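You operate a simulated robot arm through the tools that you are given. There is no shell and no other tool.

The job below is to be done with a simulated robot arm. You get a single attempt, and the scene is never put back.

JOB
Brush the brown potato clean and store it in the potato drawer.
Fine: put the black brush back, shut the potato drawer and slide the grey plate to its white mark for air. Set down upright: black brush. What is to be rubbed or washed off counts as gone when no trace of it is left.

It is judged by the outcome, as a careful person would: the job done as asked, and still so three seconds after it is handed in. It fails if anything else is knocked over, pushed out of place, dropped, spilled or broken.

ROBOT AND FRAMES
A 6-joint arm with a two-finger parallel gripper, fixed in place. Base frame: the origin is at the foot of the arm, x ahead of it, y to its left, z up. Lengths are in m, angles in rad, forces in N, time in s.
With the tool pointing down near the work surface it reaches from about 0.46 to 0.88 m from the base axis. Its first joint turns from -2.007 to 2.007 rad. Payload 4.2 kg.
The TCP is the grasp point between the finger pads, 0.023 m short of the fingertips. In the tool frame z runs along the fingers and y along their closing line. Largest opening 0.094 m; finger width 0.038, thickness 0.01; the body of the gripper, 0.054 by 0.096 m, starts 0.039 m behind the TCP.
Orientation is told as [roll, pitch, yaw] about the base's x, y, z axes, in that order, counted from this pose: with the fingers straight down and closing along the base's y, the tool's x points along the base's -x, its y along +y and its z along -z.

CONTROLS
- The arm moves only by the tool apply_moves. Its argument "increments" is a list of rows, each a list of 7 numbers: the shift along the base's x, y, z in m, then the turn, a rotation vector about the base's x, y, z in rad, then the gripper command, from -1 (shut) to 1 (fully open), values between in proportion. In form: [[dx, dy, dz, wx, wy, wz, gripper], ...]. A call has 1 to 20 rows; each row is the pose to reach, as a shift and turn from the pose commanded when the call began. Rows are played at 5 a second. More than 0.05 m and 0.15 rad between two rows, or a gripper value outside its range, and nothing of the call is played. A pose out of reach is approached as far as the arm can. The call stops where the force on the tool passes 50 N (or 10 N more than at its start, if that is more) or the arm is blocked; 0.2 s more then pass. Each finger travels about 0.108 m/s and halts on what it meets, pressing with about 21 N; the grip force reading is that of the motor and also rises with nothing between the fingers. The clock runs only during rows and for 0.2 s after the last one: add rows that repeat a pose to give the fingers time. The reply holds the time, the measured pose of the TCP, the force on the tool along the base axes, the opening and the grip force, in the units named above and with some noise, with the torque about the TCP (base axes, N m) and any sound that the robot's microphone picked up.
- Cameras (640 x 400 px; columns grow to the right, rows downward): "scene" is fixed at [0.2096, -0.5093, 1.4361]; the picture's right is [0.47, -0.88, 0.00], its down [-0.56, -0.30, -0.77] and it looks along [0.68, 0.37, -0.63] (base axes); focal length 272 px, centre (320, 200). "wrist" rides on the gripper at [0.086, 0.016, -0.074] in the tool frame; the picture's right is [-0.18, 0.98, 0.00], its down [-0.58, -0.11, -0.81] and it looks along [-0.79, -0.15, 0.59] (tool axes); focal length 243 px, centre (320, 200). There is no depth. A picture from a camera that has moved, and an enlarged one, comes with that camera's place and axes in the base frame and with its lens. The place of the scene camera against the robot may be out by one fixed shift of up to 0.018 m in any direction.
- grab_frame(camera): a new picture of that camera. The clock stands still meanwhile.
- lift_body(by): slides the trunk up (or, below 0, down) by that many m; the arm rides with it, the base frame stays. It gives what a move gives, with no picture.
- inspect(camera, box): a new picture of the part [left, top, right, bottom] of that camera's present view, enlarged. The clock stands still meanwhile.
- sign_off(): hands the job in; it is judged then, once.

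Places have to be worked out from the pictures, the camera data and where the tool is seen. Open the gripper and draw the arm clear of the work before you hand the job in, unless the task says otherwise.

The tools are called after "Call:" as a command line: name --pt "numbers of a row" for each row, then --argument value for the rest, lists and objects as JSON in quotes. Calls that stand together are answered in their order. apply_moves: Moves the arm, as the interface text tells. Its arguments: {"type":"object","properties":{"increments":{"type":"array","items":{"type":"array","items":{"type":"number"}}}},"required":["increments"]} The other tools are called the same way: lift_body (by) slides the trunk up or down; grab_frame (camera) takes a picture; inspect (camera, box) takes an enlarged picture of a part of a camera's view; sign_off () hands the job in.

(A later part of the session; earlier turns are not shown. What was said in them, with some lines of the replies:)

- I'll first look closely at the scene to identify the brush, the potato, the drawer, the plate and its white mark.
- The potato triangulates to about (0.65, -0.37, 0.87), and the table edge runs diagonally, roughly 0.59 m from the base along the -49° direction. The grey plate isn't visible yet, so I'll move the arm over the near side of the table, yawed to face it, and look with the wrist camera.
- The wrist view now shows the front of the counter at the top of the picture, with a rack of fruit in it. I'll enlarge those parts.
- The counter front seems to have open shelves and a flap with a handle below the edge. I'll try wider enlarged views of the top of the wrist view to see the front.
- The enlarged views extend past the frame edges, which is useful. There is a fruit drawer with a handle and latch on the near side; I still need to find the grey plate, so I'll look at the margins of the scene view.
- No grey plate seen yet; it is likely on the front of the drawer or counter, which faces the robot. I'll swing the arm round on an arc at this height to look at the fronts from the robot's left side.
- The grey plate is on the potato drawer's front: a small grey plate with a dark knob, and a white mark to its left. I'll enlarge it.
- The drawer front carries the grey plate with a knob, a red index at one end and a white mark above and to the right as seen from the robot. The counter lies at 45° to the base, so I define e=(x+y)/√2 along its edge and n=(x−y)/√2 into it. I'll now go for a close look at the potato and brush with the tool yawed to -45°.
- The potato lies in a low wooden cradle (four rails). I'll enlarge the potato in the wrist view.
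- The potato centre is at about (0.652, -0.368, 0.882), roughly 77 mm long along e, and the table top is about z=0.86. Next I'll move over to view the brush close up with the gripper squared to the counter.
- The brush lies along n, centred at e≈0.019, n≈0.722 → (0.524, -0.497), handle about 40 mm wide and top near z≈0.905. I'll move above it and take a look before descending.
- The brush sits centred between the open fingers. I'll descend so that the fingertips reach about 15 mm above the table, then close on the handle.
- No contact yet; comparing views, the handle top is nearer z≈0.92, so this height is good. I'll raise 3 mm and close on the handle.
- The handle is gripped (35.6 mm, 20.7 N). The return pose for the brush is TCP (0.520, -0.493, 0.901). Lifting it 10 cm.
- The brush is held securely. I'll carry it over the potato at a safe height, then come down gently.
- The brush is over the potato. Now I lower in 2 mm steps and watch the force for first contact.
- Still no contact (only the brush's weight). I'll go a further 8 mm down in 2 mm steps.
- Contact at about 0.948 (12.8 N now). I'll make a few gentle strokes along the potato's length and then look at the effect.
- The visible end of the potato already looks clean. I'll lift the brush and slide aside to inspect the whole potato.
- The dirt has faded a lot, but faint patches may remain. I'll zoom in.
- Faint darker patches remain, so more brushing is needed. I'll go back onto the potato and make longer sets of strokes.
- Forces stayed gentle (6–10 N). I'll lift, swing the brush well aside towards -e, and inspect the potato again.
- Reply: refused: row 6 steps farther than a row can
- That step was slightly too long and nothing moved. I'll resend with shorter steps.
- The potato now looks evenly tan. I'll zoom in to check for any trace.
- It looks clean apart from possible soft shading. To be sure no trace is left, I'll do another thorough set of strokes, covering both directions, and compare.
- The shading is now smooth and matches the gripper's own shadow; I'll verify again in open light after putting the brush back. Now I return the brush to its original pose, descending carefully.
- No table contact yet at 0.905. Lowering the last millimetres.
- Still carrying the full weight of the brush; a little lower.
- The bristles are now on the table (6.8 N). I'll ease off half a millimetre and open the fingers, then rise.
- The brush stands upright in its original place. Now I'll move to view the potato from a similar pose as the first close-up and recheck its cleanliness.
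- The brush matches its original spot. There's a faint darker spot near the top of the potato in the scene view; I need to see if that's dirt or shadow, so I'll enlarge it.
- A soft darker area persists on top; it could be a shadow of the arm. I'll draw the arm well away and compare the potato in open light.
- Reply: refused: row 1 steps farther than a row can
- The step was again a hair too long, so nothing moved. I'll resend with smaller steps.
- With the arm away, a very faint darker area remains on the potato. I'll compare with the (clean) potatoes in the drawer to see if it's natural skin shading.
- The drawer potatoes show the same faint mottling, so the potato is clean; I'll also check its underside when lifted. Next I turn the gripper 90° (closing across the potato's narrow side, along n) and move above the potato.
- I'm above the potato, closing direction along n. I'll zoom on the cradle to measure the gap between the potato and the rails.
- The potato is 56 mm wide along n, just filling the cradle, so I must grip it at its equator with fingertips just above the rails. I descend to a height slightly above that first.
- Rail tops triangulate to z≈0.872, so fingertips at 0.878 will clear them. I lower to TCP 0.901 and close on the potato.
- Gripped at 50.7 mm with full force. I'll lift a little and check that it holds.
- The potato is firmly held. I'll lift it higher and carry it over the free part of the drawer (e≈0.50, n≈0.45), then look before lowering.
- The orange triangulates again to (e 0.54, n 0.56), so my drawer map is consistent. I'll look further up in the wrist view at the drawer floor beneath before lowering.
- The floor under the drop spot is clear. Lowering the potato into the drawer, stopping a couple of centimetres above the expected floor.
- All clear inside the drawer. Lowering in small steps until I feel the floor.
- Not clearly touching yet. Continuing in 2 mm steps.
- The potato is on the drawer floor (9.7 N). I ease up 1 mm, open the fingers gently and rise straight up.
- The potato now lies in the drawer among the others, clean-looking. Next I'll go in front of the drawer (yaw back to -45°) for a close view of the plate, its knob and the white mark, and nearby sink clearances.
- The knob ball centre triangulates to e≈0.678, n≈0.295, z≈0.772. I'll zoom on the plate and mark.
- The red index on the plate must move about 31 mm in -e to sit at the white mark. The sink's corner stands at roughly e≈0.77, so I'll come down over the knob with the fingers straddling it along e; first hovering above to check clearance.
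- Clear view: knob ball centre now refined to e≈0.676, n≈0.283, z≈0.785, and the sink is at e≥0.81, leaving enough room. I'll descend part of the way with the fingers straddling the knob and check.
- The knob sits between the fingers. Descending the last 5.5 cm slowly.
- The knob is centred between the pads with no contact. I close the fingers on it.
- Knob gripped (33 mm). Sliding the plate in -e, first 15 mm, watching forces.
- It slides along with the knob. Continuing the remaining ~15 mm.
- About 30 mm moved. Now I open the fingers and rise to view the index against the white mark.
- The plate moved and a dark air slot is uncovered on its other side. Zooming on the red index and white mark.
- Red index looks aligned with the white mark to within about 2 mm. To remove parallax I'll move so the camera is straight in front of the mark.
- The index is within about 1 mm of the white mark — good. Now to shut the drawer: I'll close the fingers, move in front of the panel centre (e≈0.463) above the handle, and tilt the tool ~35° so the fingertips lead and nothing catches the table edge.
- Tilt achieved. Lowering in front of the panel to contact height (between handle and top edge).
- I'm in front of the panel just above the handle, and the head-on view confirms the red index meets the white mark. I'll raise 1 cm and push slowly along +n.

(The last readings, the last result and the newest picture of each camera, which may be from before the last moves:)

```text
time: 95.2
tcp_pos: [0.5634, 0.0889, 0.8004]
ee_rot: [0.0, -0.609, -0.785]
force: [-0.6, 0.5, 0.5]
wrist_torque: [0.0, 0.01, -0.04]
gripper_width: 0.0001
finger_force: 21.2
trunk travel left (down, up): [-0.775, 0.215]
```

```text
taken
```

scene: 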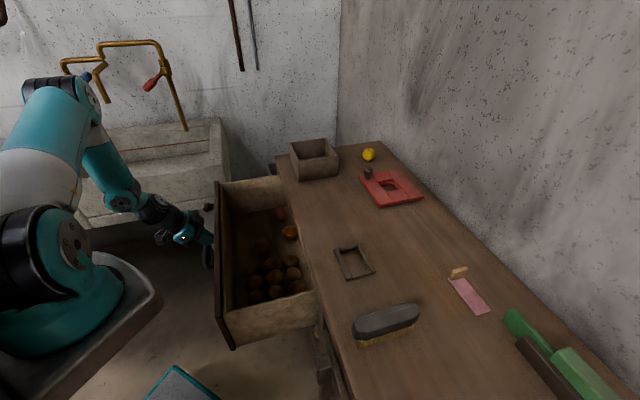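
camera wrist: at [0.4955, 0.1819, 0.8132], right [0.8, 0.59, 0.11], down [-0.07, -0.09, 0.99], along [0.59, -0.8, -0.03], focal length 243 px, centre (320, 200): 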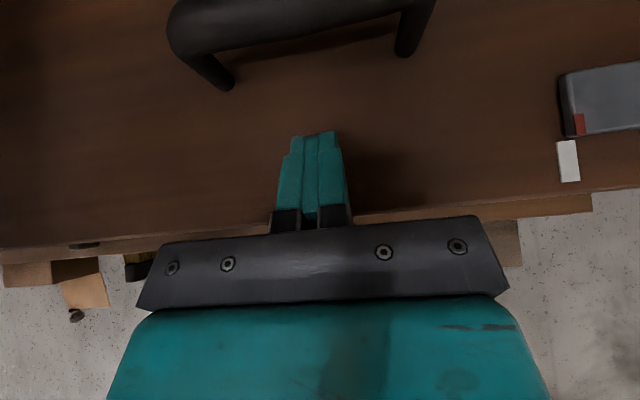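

The drawer glides easily with almost no force. Continuing the push at the same gentle speed.

Call:
apply_moves --pt "0.0057 -0.0057 0 0 0 0 -1" --pt "0.0113 -0.0113 0 0 0 0 -1" --pt "0.017 -0.017 0 0 0 0 -1" --pt "0.0226 -0.0226 0 0 0 0 -1" --pt "0.0283 -0.0283 0 0 0 0 -1" --pt "0.0339 -0.0339 0 0 0 0 -1" --pt "0.0396 -0.0396 0 0 0 0 -1" --pt "0.0453 -0.0453 0 0 0 0 -1" --pt "0.0509 -0.0509 0 0 0 0 -1" --pt "0.0566 -0.0566 0 0 0 0 -1" --pt "0.0622 -0.0622 0 0 0 0 -1" --pt "0.0679 -0.0679 0 0 0 0 -1" --pt "0.0735 -0.0735 0 0 0 0 -1" --pt "0.0792 -0.0792 0 0 0 0 -1" --pt "0.0849 -0.0849 0 0 0 0 -1" --pt "0.0905 -0.0905 0 0 0 0 -1" --pt "0.0962 -0.0962 0 0 0 0 -1" --pt "0.1018 -0.1018 0 0 0 0 -1"

Call:
grab_frame --camera "wrist"

Call:
grab_frame --camera "scene"

```text
time: 99.0
tcp_pos: [0.6673, -0.0112, 0.8]
ee_rot: [-0.001, -0.611, -0.789]
force: [0.1, 1.1, 0.3]
wrist_torque: [-0.01, -0.01, 0.03]
gripper_width: 0.0
finger_force: 21.1
trunk travel left (down, up): [-0.775, 0.215]
```

```text
taken
camera wrist: at [0.5981, 0.0806, 0.8127], right [0.8, 0.59, 0.11], down [-0.07, -0.09, 0.99], along [0.59, -0.8, -0.03], focal length 243 px, centre (320, 200)
```

wrist: 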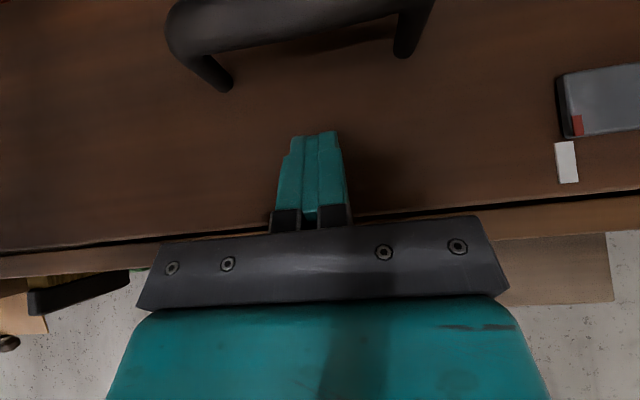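

```text
taken
```

scene: 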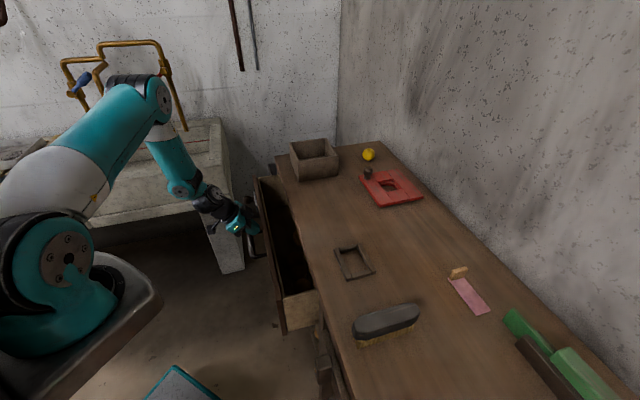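

The drawer is mostly in; the last ~7 cm go more slowly until it seats.

Call:
apply_moves --pt "0.005 -0.005 0 0 0 0 -1" --pt "0.01 -0.01 0 0 0 0 -1" --pt "0.015 -0.015 0 0 0 0 -1" --pt "0.02 -0.02 0 0 0 0 -1" --pt "0.025 -0.025 0 0 0 0 -1" --pt "0.029 -0.029 0 0 0 0 -1" --pt "0.033 -0.033 0 0 0 0 -1" --pt "0.036 -0.036 0 0 0 0 -1" --pt "0.039 -0.039 0 0 0 0 -1" --pt "0.041 -0.041 0 0 0 0 -1" --pt "0.041 -0.041 0 0 0 0 -1"

Call:
grab_frame --camera "wrist"

Call:
inspect --camera "scene" --box '[210, 150, 350, 350]'

```text
time: 101.4
tcp_pos: [0.7071, -0.0539, 0.8011]
ee_rot: [0.002, -0.611, -0.786]
force: [-1.4, 1.1, -0.4]
wrist_torque: [0.02, 0.02, 0.03]
gripper_width: 0.0
finger_force: 21.0
trunk travel left (down, up): [-0.775, 0.215]
```

```text
taken
camera wrist: at [0.6385, 0.0389, 0.8133], right [0.8, 0.59, 0.11], down [-0.07, -0.09, 0.99], along [0.59, -0.8, -0.03], focal length 243 px, centre (320, 200)
```

wrist: 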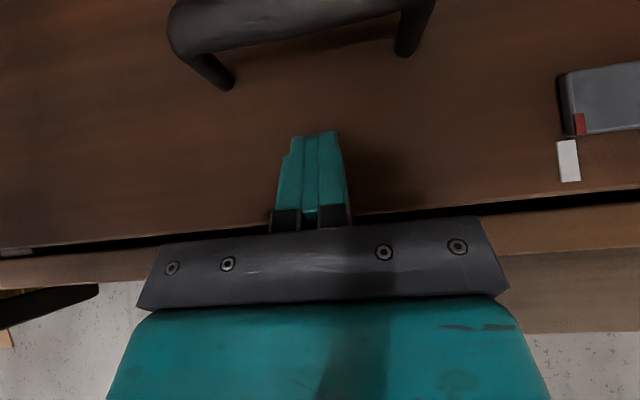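

```text
2.00 times, centred on (280, 250) of scene
camera zoom: at [0.2096, -0.5093, 1.4361], right [0.47, -0.88, 0.0], down [-0.56, -0.3, -0.77], along [0.68, 0.37, -0.63], focal length 545 px, centre (400, 100)
```

zoom: 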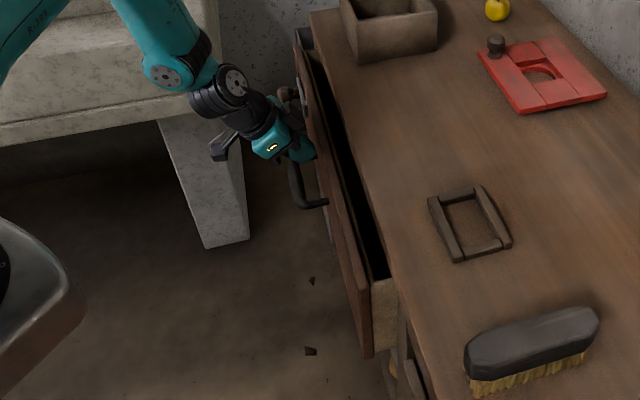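

Still a small gap. Continuing in small steps until it seats.

Call:
apply_moves --pt "0.003 -0.003 0 0 0 0 -1" --pt "0.006 -0.006 0 0 0 0 -1" --pt "0.009 -0.009 0 0 0 0 -1" --pt "0.012 -0.012 0 0 0 0 -1" --pt "0.015 -0.015 0 0 0 0 -1" --pt "0.0175 -0.0175 0 0 0 0 -1" --pt "0.0175 -0.0175 0 0 0 0 -1"

Call:
inspect --camera "scene" --box '[250, 160, 350, 350]'

Call:
grab_frame --camera "wrist"

```text
time: 103.0
tcp_pos: [0.7257, -0.0704, 0.801]
ee_rot: [0.001, -0.61, -0.786]
force: [-0.3, 1.4, -0.3]
wrist_torque: [0.01, -0.01, 0.02]
gripper_width: 0.0
finger_force: 21.4
trunk travel left (down, up): [-0.775, 0.215]
```

```text
2.11 times, centred on (300, 255) of scene
camera zoom: at [0.2096, -0.5093, 1.4361], right [0.47, -0.88, 0.0], down [-0.56, -0.3, -0.77], along [0.68, 0.37, -0.63], focal length 574 px, centre (362, 84)
```

zoom: 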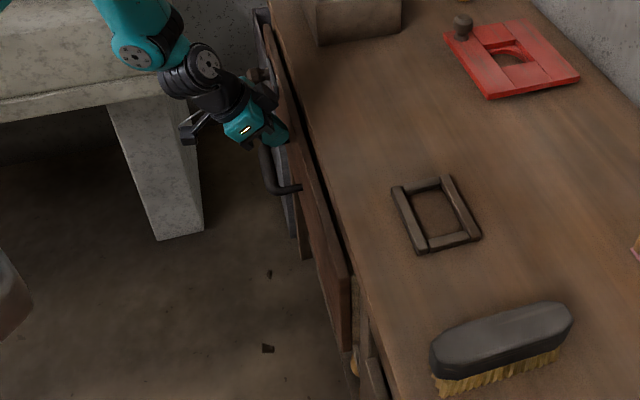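

```text
taken
camera wrist: at [0.6563, 0.0217, 0.8137], right [0.8, 0.59, 0.11], down [-0.07, -0.09, 0.99], along [0.59, -0.8, -0.03], focal length 243 px, centre (320, 200)
```

wrist: 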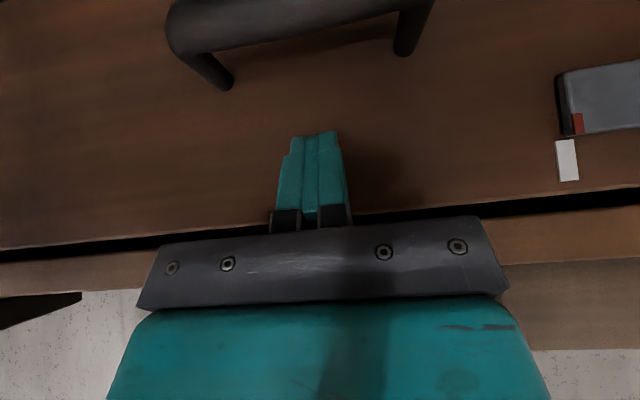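

Almost in; no resistance yet. A few more small steps.

Call:
apply_moves --pt "0.0025 -0.0025 0 0 0 0 -1" --pt "0.005 -0.005 0 0 0 0 -1" --pt "0.0075 -0.0075 0 0 0 0 -1" --pt "0.01 -0.01 0 0 0 0 -1" --pt "0.01 -0.01 0 0 0 0 -1"

Call:
inspect --camera "scene" --box '[250, 160, 350, 350]'

Call:
grab_frame --camera "wrist"

```text
time: 104.0
tcp_pos: [0.7284, -0.075, 0.7987]
ee_rot: [-0.006, -0.597, -0.776]
force: [-16.2, 16.7, 9.5]
wrist_torque: [-0.06, -0.06, -0.04]
gripper_width: 0.0002
finger_force: 20.8
trunk travel left (down, up): [-0.775, 0.215]
stopped in row 5: the force on the tool passed its limit at 54 N (the readings are from after the stop); the commanded pose is now the measured one
```

```text
2.11 times, centred on (300, 255) of scene
camera zoom: at [0.2096, -0.5093, 1.4361], right [0.47, -0.88, 0.0], down [-0.56, -0.3, -0.77], along [0.68, 0.37, -0.63], focal length 574 px, centre (362, 84)
```

zoom: 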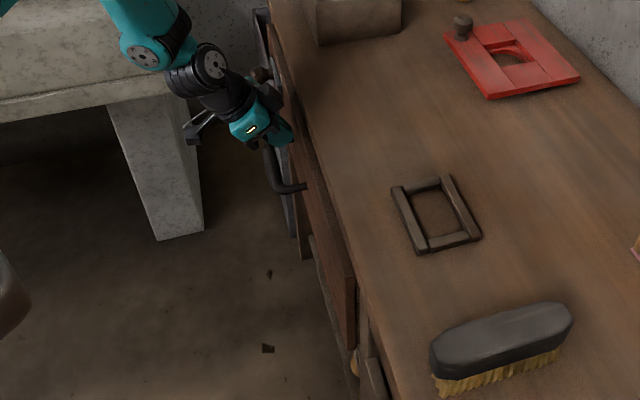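

```text
taken
camera wrist: at [0.6606, 0.0159, 0.8128], right [0.8, 0.59, 0.1], down [-0.05, -0.09, 0.99], along [0.6, -0.8, -0.04], focal length 243 px, centre (320, 200)
```

wrist: 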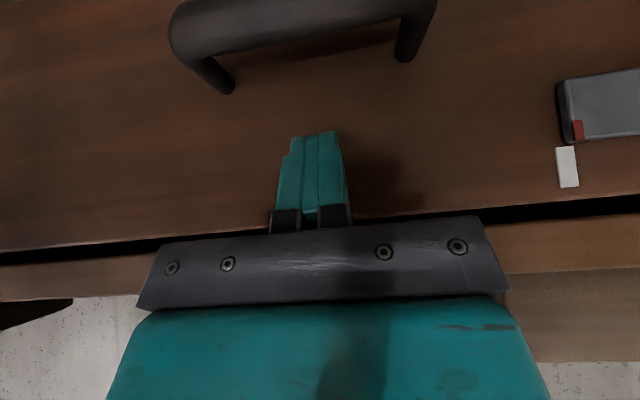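

The drawer came up against its stop (force spiked along -n). I back the arm off along -n and look at how it sits.

Call:
apply_moves --pt "-0.01 0.01 0 0 0 0 -1" --pt "-0.03 0.03 0 0 0 0 -1" --pt "-0.06 0.06 0 0 0 0 -1" --pt "-0.09 0.09 0 0 0 0 -1" --pt "-0.12 0.12 0 0 0 0 -1" --pt "-0.15 0.15 0 0 0 0 -1" --pt "-0.18 0.18 0 0 0 0 -1" --pt "-0.21 0.21 0 0 0 0 -1" --pt "-0.21 0.21 0 0 0 0 -1"

Call:
grab_frame --camera "wrist"

Call:
grab_frame --camera "scene"

Call:
inspect --camera "scene" --box '[250, 160, 350, 400]'

```text
time: 106.0
tcp_pos: [0.5205, 0.1307, 0.7983]
ee_rot: [-0.005, -0.601, -0.781]
force: [0.3, 0.0, 0.9]
wrist_torque: [-0.01, -0.02, 0.0]
gripper_width: 0.0
finger_force: 20.9
trunk travel left (down, up): [-0.775, 0.215]
```

```text
taken
camera wrist: at [0.4517, 0.2228, 0.8115], right [0.8, 0.59, 0.1], down [-0.06, -0.09, 0.99], along [0.6, -0.8, -0.04], focal length 243 px, centre (320, 200)
```

wrist: 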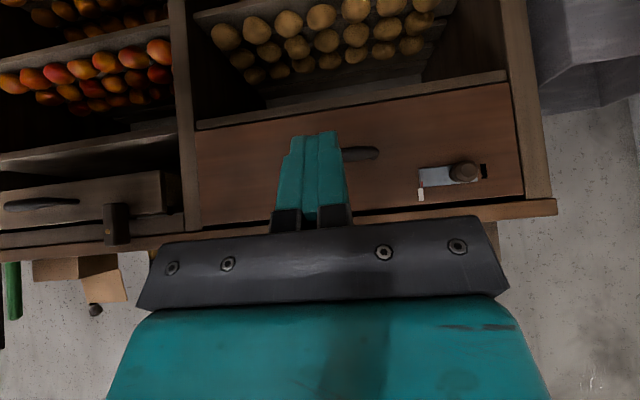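

```text
taken
```

scene: 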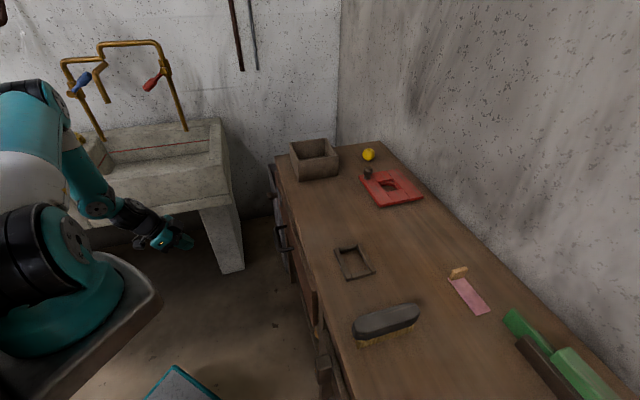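

```text
1.67 times, centred on (300, 280) of scene
camera zoom: at [0.2096, -0.5093, 1.4361], right [0.47, -0.88, 0.0], down [-0.56, -0.3, -0.77], along [0.68, 0.37, -0.63], focal length 454 px, centre (353, 67)
```

zoom: 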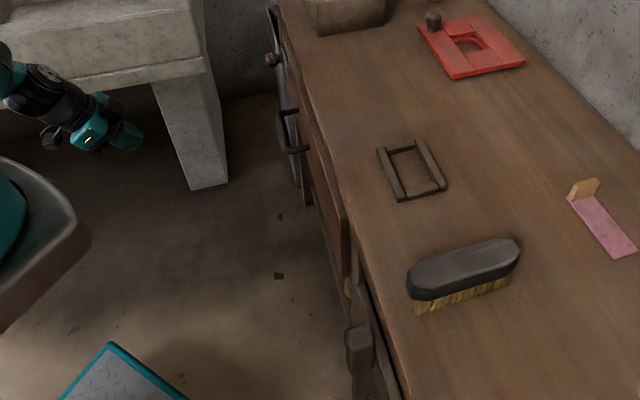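

The drawer front now appears to sit in the cabinet frame. I'll zoom in on the panel edges and the plate/mark.

Call:
inspect --camera "wrist" --box '[400, 140, 520, 215]'

Call:
inspect --camera "wrist" --box '[440, 70, 600, 230]'

Call:
inspect --camera "wrist" --box '[150, 80, 340, 260]'

Call:
inspect --camera "scene" --box '[270, 160, 330, 340]'

```text
5.33 times, centred on (460, 178) of wrist
camera zoom: at [0.4517, 0.2228, 0.8115], right [0.8, 0.59, 0.1], down [-0.06, -0.09, 0.99], along [0.6, -0.8, -0.04], focal length 1294 px, centre (-427, 320)
```

zoom: 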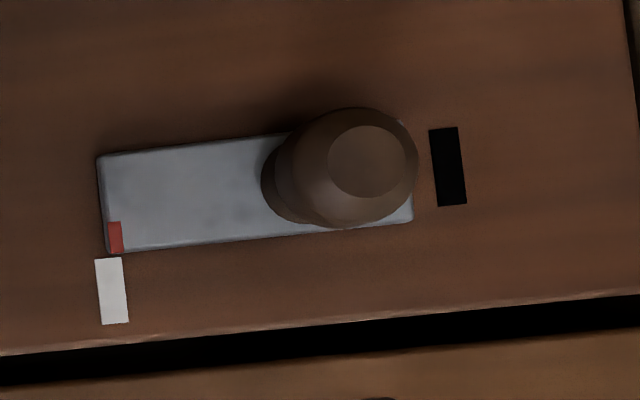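

```text
2.50 times, centred on (520, 150) of wrist
camera zoom: at [0.4517, 0.2228, 0.8115], right [0.8, 0.59, 0.1], down [-0.06, -0.09, 0.99], along [0.6, -0.8, -0.04], focal length 606 px, centre (-180, 325)
```

zoom: 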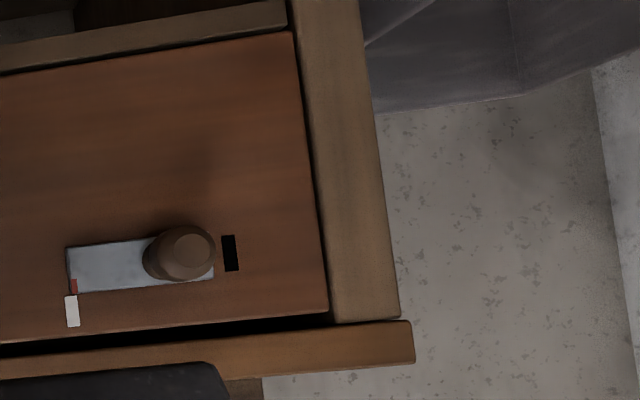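

```text
2.22 times, centred on (245, 170) of wrist
camera zoom: at [0.4517, 0.2228, 0.8115], right [0.8, 0.59, 0.1], down [-0.06, -0.09, 0.99], along [0.6, -0.8, -0.04], focal length 539 px, centre (487, 267)
```

zoom: 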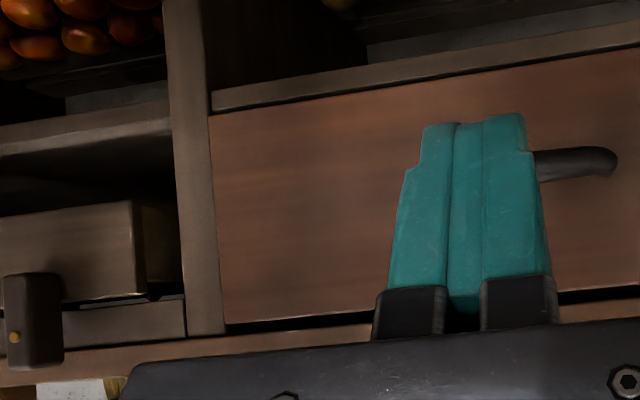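

```text
2.22 times, centred on (300, 250) of scene
camera zoom: at [0.2096, -0.5093, 1.4361], right [0.47, -0.88, 0.0], down [-0.56, -0.3, -0.77], along [0.68, 0.37, -0.63], focal length 606 px, centre (364, 89)
```

zoom: 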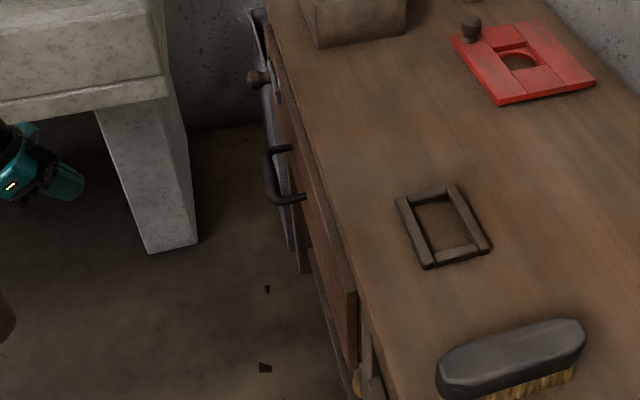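

The panel sits between the posts; I want to be sure it is fully home. I'll zoom from the scene camera at its near end.

Call:
inspect --camera "scene" --box '[295, 260, 345, 350]'

Call:
inspect --camera "scene" --box '[260, 150, 310, 260]'

```text
4.44 times, centred on (320, 305) of scene
camera zoom: at [0.2096, -0.5093, 1.4361], right [0.47, -0.88, 0.0], down [-0.56, -0.3, -0.77], along [0.68, 0.37, -0.63], focal length 1211 px, centre (320, -267)
```

zoom: 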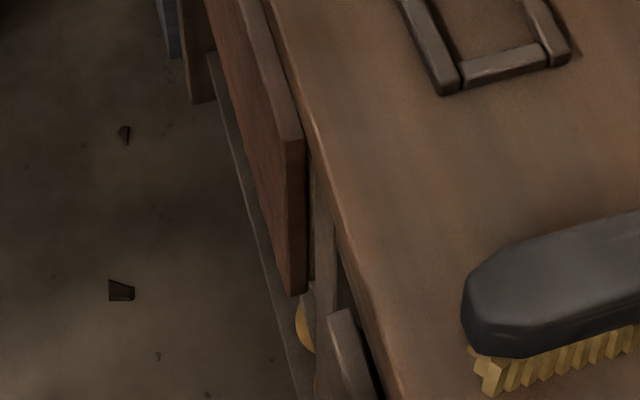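

```text
3.64 times, centred on (285, 205) of scene
camera zoom: at [0.2096, -0.5093, 1.4361], right [0.47, -0.88, 0.0], down [-0.56, -0.3, -0.77], along [0.68, 0.37, -0.63], focal length 991 px, centre (447, 182)
```

zoom: 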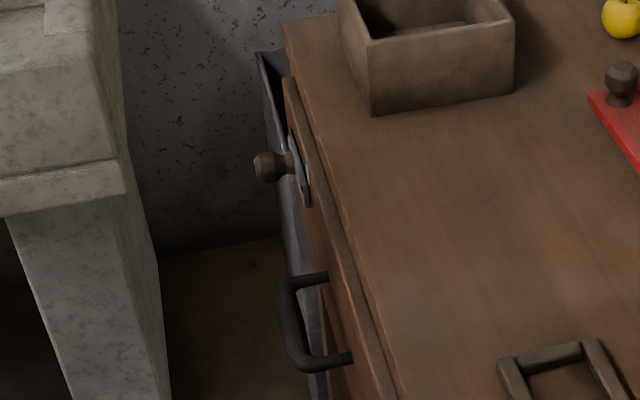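

A thin lighter strip is visible between panel and post, which could mean a few millimetres are left, although the panel met a firm stop with the fingertips. I'll untilt, raise and go look from the side to check flushness.

Call:
apply_moves --pt "0 0 0.03 0.085 0.085 0 -1" --pt "0 0 0.06 0.17 0.17 0 -1" --pt "0 0 0.09 0.255 0.255 0 -1" --pt "0 0 0.12 0.34 0.34 0 -1" --pt "0 0 0.15 0.4243 0.4243 0 -1" --pt "0 0 0.18 0.4243 0.4243 0 0" --pt "0 0 0.2 0.4243 0.4243 0 1" --pt "0 0 0.2 0.4243 0.4243 0 1"

Call:
apply_moves --pt "0.002 -0.045 0 0 0 0.12 1" --pt "0.003 -0.09 0 0 0 0.24 1" --pt "0.004 -0.135 0 0 0 0.36 1" --pt "0.003 -0.18 0 0 0 0.48 1" --pt "0.001 -0.225 0 0 0 0.6 1" --pt "-0.01 -0.268 0 0 0 0.72 1" --pt "-0.03 -0.308 0 0 0 0.84 1" --pt "-0.055 -0.348 0 0 0 0.96 1" --pt "-0.08 -0.388 0 0 0 1.08 1" --pt "-0.105 -0.425 0 0 0 1.2 1" --pt "-0.135 -0.46 0 0 0 1.32 1" --pt "-0.164 -0.489 0 0 0 1.44 1" --pt "-0.164 -0.489 -0.03 0 0 1.56 1" --pt "-0.164 -0.489 -0.05 0 0 1.56 1" --pt "-0.164 -0.489 -0.05 0 0 1.56 1"

Call:
grab_frame --camera "wrist"

Call:
grab_frame --camera "scene"

```text
time: 107.8
tcp_pos: [0.5212, 0.131, 0.9997]
ee_rot: [-0.001, 0.001, -0.78]
force: [0.5, 0.5, 0.8]
wrist_torque: [0.02, 0.0, 0.02]
gripper_width: 0.0938
finger_force: 0.1
trunk travel left (down, up): [-0.775, 0.215]
```

```text
time: 111.0
tcp_pos: [0.3569, -0.3574, 0.9496]
ee_rot: [-0.003, 0.0, 0.78]
force: [-1.4, -0.1, -0.4]
wrist_torque: [0.03, -0.03, 0.02]
gripper_width: 0.0939
finger_force: 0.1
trunk travel left (down, up): [-0.775, 0.215]
```

```text
taken
camera wrist: at [0.2846, -0.4068, 1.0241], right [-0.56, 0.83, 0.0], down [0.49, 0.33, 0.81], along [0.67, 0.45, -0.59], focal length 243 px, centre (320, 200)
```

wrist: 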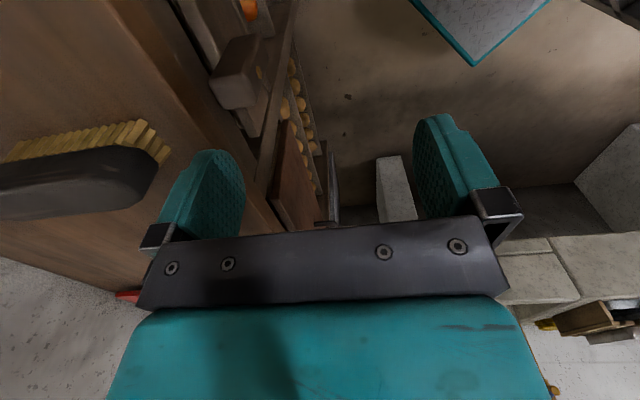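

```text
taken
```

scene: 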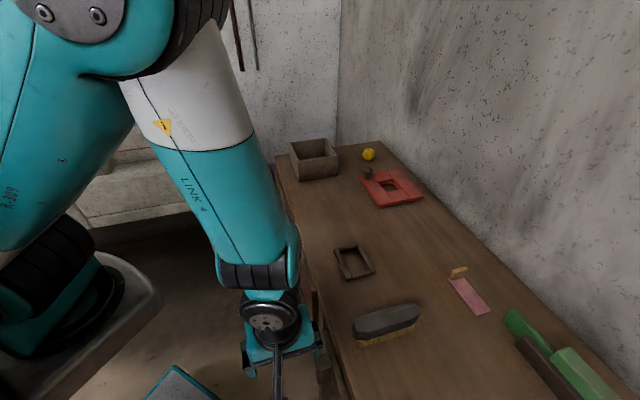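

Now I have a side-on view of the drawer front's near end. Zooming in.

Call:
inspect --camera "wrist" --box '[230, 100, 350, 230]'

Call:
inspect --camera "wrist" --box '[250, 100, 310, 160]'

Call:
inspect --camera "wrist" --box '[200, 0, 320, 100]'

```text
3.08 times, centred on (290, 165) of wrist
camera zoom: at [0.2846, -0.4068, 1.0241], right [-0.56, 0.83, 0.0], down [0.49, 0.33, 0.81], along [0.67, 0.45, -0.59], focal length 746 px, centre (412, 308)
```

zoom: 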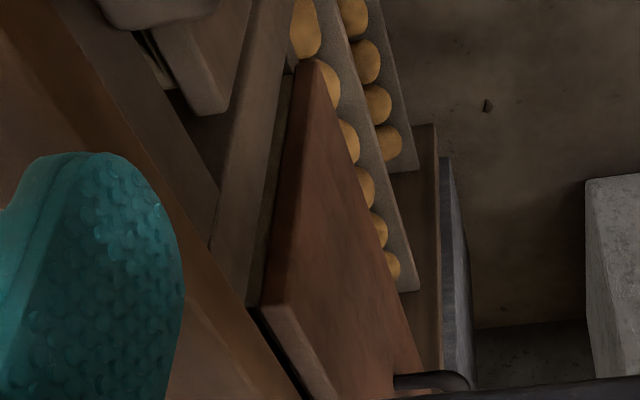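

```text
6.67 times, centred on (280, 130) of wrist
camera zoom: at [0.2846, -0.4068, 1.0241], right [-0.56, 0.83, 0.0], down [0.49, 0.33, 0.81], along [0.67, 0.45, -0.59], focal length 1618 px, centre (587, 667)
```

zoom: 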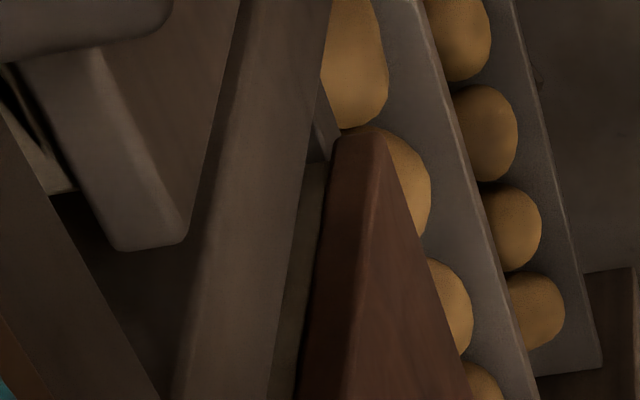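

```text
4.00 times, centred on (260, 50) of wrist
camera zoom: at [0.2846, -0.4068, 1.0241], right [-0.56, 0.83, 0.0], down [0.49, 0.33, 0.81], along [0.67, 0.45, -0.59], focal length 970 px, centre (560, 800)
```

zoom: 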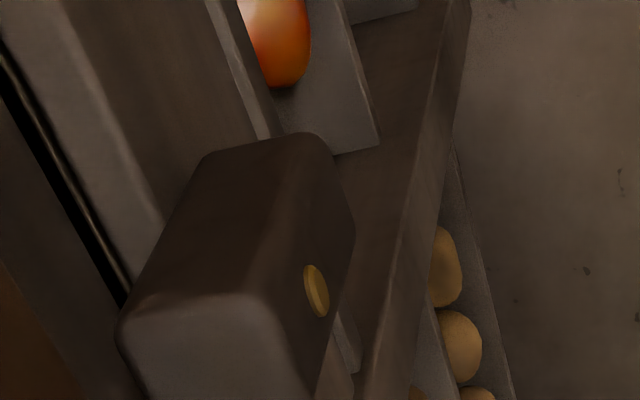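

From the side, the panel's back still stands roughly 7 mm off the post. It may be the drawer's own end stop, but I'll go back and push again in 1 mm steps to find out.

Call:
apply_moves --pt "0 0 0.03 0 0 -0.12 0" --pt "0 0 0.05 0 0 -0.24 -1" --pt "0.029 0.029 0.05 0 0 -0.36 -1" --pt "0.059 0.064 0.05 0 0 -0.48 -1" --pt "0.084 0.101 0.05 0 0 -0.6 -1" --pt "0.109 0.141 0.05 0 0 -0.72 -1" --pt "0.134 0.181 0.05 0 0 -0.84 -1" --pt "0.154 0.221 0.05 0 0 -0.96 -1" --pt "0.165 0.264 0.05 0 0 -1.08 -1" --pt "0.167 0.309 0.05 0 0 -1.2 -1" --pt "0.168 0.354 0.05 0 0 -1.32 -1" --pt "0.167 0.399 0.05 0 0 -1.44 -1" --pt "0.166 0.444 0.05 0 0 -1.57 -1" --pt "0.164 0.489 0.05 0 0 -1.57 -1" --pt "0.164 0.489 0.05 0 0 -1.57 -1"

Call:
apply_moves --pt "0 0 -0.02 -0.088 -0.088 0 -1" --pt "0 0 -0.06 -0.176 -0.176 0 -1" --pt "0 0 -0.1 -0.264 -0.264 0 -1" --pt "0 0 -0.14 -0.352 -0.352 0 -1" --pt "0 0 -0.175 -0.4314 -0.4314 0 -1" --pt "0 0 -0.199 -0.4314 -0.4314 0 -1" --pt "0.03 -0.03 -0.199 -0.4314 -0.4314 0 -1" --pt "0.06 -0.06 -0.199 -0.4314 -0.4314 0 -1" --pt "0.09 -0.09 -0.199 -0.4314 -0.4314 0 -1" --pt "0.12 -0.12 -0.199 -0.4314 -0.4314 0 -1" --pt "0.15 -0.15 -0.199 -0.4314 -0.4314 0 -1" --pt "0.175 -0.175 -0.199 -0.4314 -0.4314 0 -1" --pt "0.19 -0.19 -0.199 -0.4314 -0.4314 0 -1" --pt "0.19 -0.19 -0.199 -0.4314 -0.4314 0 -1"

Call:
grab_frame --camera "wrist"

```text
time: 114.2
tcp_pos: [0.5231, 0.1325, 1.0023]
ee_rot: [-0.001, 0.0, -0.791]
force: [-0.1, -0.4, 0.8]
wrist_torque: [0.0, 0.0, -0.01]
gripper_width: 0.0
finger_force: 20.6
trunk travel left (down, up): [-0.775, 0.215]
```

```text
time: 117.2
tcp_pos: [0.7118, -0.0594, 0.7984]
ee_rot: [0.002, -0.612, -0.79]
force: [0.0, 0.8, 1.1]
wrist_torque: [0.0, -0.01, 0.0]
gripper_width: 0.0
finger_force: 21.0
trunk travel left (down, up): [-0.775, 0.215]
```

```text
taken
camera wrist: at [0.6433, 0.0339, 0.8124], right [0.8, 0.58, 0.11], down [-0.07, -0.09, 0.99], along [0.59, -0.81, -0.03], focal length 243 px, centre (320, 200)
```

wrist: 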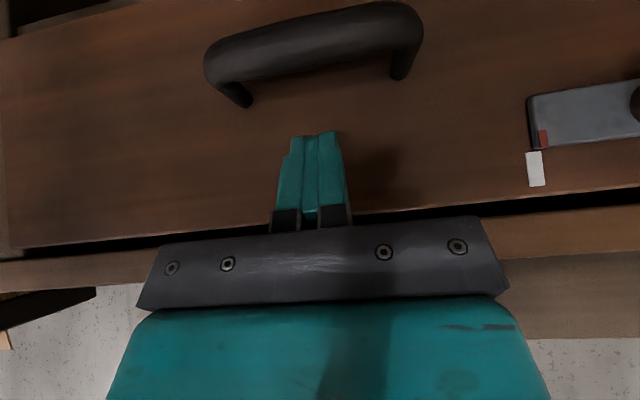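

Fingertips are ~2 cm from the panel. Approaching in small steps.

Call:
apply_moves --pt "0.005 -0.005 0 0 0 0 -1" --pt "0.01 -0.01 0 0 0 0 -1" --pt "0.014 -0.014 0 0 0 0 -1" --pt "0.017 -0.017 0 0 0 0 -1" --pt "0.019 -0.019 0 0 0 0 -1" --pt "0.019 -0.019 0 0 0 0 -1"

Call:
apply_moves --pt "0.0014 -0.0014 0 0 0 0 -1" --pt "0.0014 -0.0014 0 0 0 0 -1"

Call:
apply_moves --pt "0.0014 -0.0014 0 0 0 0 -1" --pt "0.0014 -0.0014 0 0 0 0 -1"

```text
time: 118.7
tcp_pos: [0.7296, -0.077, 0.8007]
ee_rot: [0.0, -0.609, -0.788]
force: [-11.8, 9.0, 3.4]
wrist_torque: [-0.05, 0.04, -0.01]
gripper_width: 0.0002
finger_force: 21.4
trunk travel left (down, up): [-0.775, 0.215]
```

```text
time: 119.2
tcp_pos: [0.7285, -0.0777, 0.7995]
ee_rot: [0.0, -0.607, -0.787]
force: [-29.6, 23.9, 8.3]
wrist_torque: [0.15, -0.04, -0.12]
gripper_width: 0.0
finger_force: 21.4
trunk travel left (down, up): [-0.775, 0.215]
```

```text
time: 119.7
tcp_pos: [0.7297, -0.0761, 0.7968]
ee_rot: [0.001, -0.599, -0.785]
force: [-13.8, 15.1, 8.7]
wrist_torque: [-0.07, -0.04, -0.01]
gripper_width: 0.0
finger_force: 21.2
trunk travel left (down, up): [-0.775, 0.215]
stopped in row 1: the force on the tool passed its limit at 53 N (the readings are from after the stop); the commanded pose is now the measured one
```

The panel meets the same rigid stop at exactly the same place (15→38→53 N with no movement), so the drawer is fully home on its end stop. I now back off, untilt and rise clear, opening the gripper.

Call:
apply_moves --pt "-0.005 0.005 0 0 0 0 -1" --pt "-0.02 0.02 0 0 0 0 -1" --pt "-0.05 0.05 0 0 0 0 -1" --pt "-0.08 0.08 0 0 0 0 -1" --pt "-0.11 0.11 0 0 0 0 -1" --pt "-0.14 0.14 0 0 0 0 -1" --pt "-0.17 0.17 0 0 0 0 -1" --pt "-0.2 0.2 0 0 0 0 -1" --pt "-0.21 0.21 0.03 0.085 0.085 0 -1" --pt "-0.21 0.21 0.07 0.17 0.17 0 -1" --pt "-0.21 0.21 0.11 0.255 0.255 0 -1" --pt "-0.21 0.21 0.15 0.34 0.34 0 0" --pt "-0.21 0.21 0.18 0.4243 0.4243 0 1" --pt "-0.21 0.21 0.2 0.4243 0.4243 0 1" --pt "-0.21 0.21 0.2 0.4243 0.4243 0 1"

Call:
grab_frame --camera "wrist"

Call:
grab_frame --camera "scene"

```text
time: 122.8
tcp_pos: [0.5202, 0.1334, 0.9972]
ee_rot: [-0.001, -0.002, -0.787]
force: [-0.1, 0.0, 0.3]
wrist_torque: [-0.01, -0.03, -0.02]
gripper_width: 0.0942
finger_force: 0.1
trunk travel left (down, up): [-0.775, 0.215]
```

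```text
taken
camera wrist: at [0.471, 0.2068, 1.0721], right [0.83, 0.56, 0.0], down [0.33, -0.49, 0.81], along [0.45, -0.67, -0.59], focal length 243 px, centre (320, 200)
```

wrist: 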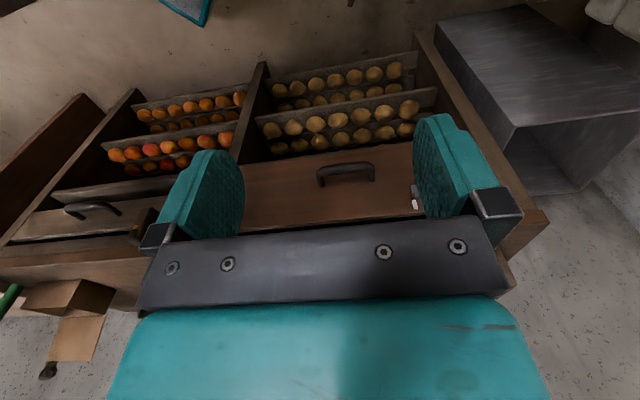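

```text
taken
```

scene: 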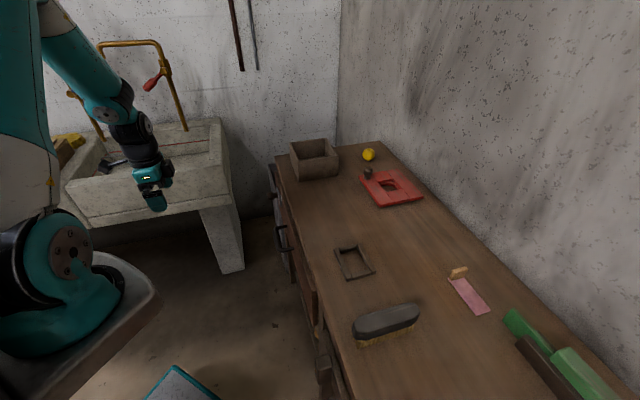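

Everything looks in order. One last check of the plate and mark with the drawer shut: I shift +e and up, which also keeps the arm clear.

Call:
apply_moves --pt "0.01 0.03 0.02 0 0 0 1" --pt "0.02 0.06 0.04 0 0 0 1" --pt "0.03 0.09 0.06 0 0 0 1" --pt "0.03 0.11 0.07 0 0 0 1" --pt "0.03 0.11 0.07 0 0 0 1"

Call:
grab_frame --camera "wrist"

Call:
inspect --camera "wrist" --box '[310, 120, 420, 190]'

Call:
inspect --camera "scene" --box '[260, 150, 440, 360]'

```text
time: 124.0
tcp_pos: [0.5502, 0.2422, 1.0651]
ee_rot: [-0.001, -0.003, -0.788]
force: [-0.5, -1.0, -0.1]
wrist_torque: [0.02, 0.02, 0.02]
gripper_width: 0.0941
finger_force: 0.1
trunk travel left (down, up): [-0.775, 0.215]
```

```text
taken
camera wrist: at [0.4998, 0.3154, 1.1413], right [0.83, 0.56, 0.0], down [0.33, -0.49, 0.81], along [0.45, -0.67, -0.59], focal length 243 px, centre (320, 200)
```

wrist: 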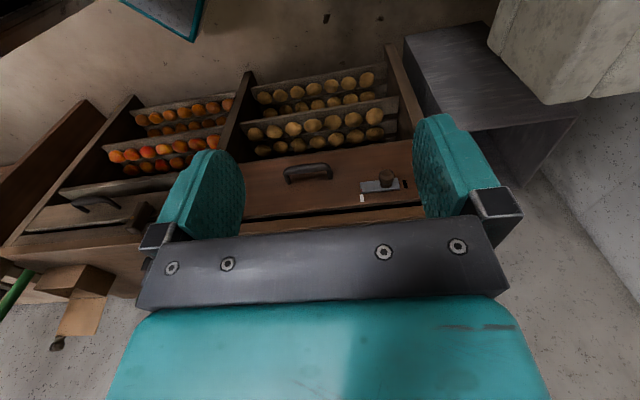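

```text
5.71 times, centred on (365, 155) of wrist
camera zoom: at [0.4998, 0.3154, 1.1413], right [0.83, 0.56, 0.0], down [0.33, -0.49, 0.81], along [0.45, -0.67, -0.59], focal length 1386 px, centre (63, 457)
```

zoom: 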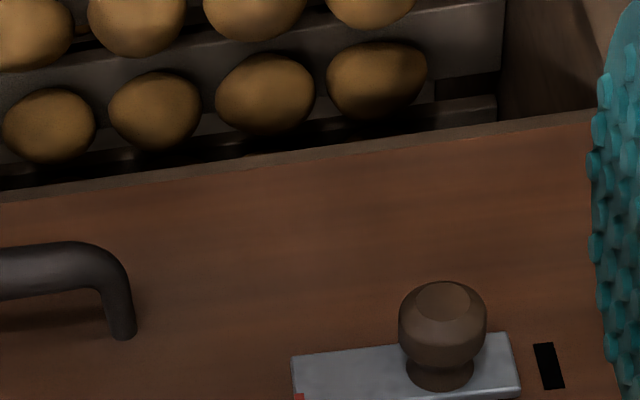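

```text
1.90 times, centred on (350, 255) of scene
camera zoom: at [0.2096, -0.5093, 1.4361], right [0.47, -0.88, 0.0], down [-0.56, -0.3, -0.77], along [0.68, 0.37, -0.63], focal length 519 px, centre (263, 95)
```

zoom: 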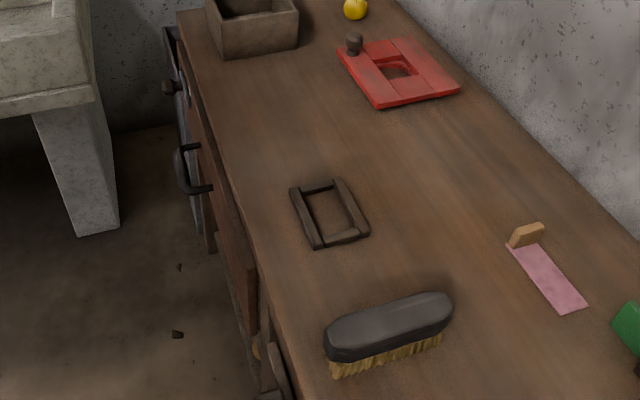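

One more zoom on the index and mark.

Call:
inspect --camera "wrist" --box '[345, 165, 415, 210]'

Call:
inspect --camera "scene" --box '[340, 295, 430, 351]'

```text
8.89 times, centred on (380, 188) of wrist
camera zoom: at [0.4998, 0.3154, 1.1413], right [0.83, 0.56, 0.0], down [0.33, -0.49, 0.81], along [0.45, -0.67, -0.59], focal length 2157 px, centre (-213, 311)
```

zoom: 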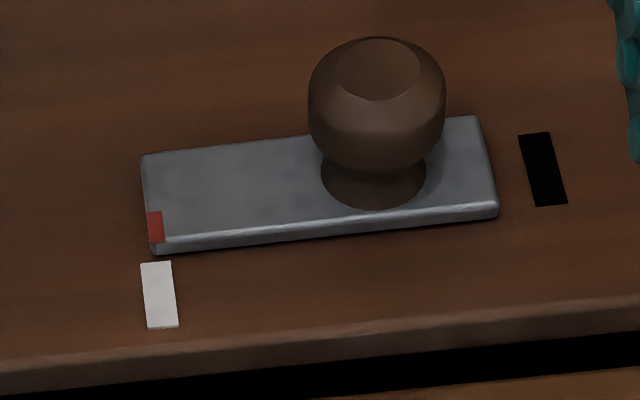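

```text
7.11 times, centred on (385, 323) of scene
camera zoom: at [0.2096, -0.5093, 1.4361], right [0.47, -0.88, 0.0], down [-0.56, -0.3, -0.77], along [0.68, 0.37, -0.63], focal length 1938 px, centre (-142, -675)
```

zoom: 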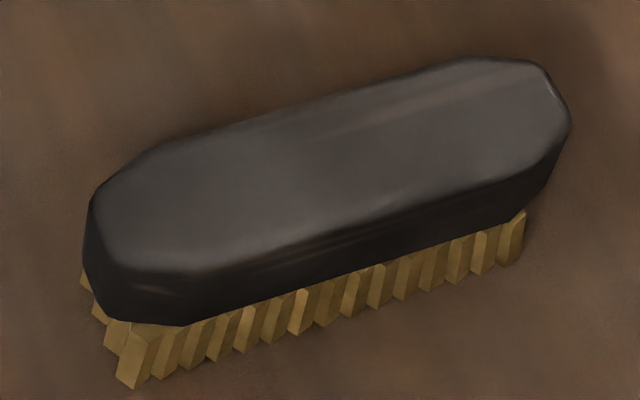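

The red index lines up with the white mark to under 1 mm and the air slot is open. The drawer is shut on its end stop with the potato inside, the brush stands upright where it was, and the arm is clear with the gripper open. Handing in.

Call:
sign_off

```text
The job is handed in.
```

The job is handed in: the potato is brushed and stored, and the brush, drawer and plate are where you asked.

- **Potato:** I brushed it in its cradle until the dirt patches were gone. The faint mottling left on it looks the same as on the other potatoes in the drawer. I couldn't see its underside, so I only checked the sides and top.
- **Drawer:** The potato lies in the open part of the potato drawer. I pushed the drawer in until it hit a firm stop, and a second push stopped at the same place. A gap of about 7 mm remains between the front panel and the cabinet post. I took that as the drawer's own closed position.
- **Brush:** It stands upright, bristles down, in its original place.
- **Grey plate:** The red index on the plate lines up with the white mark to about 1 mm, and the air slot is uncovered.

I saw nothing else knocked or moved. The arm is clear of the work with the gripper open.
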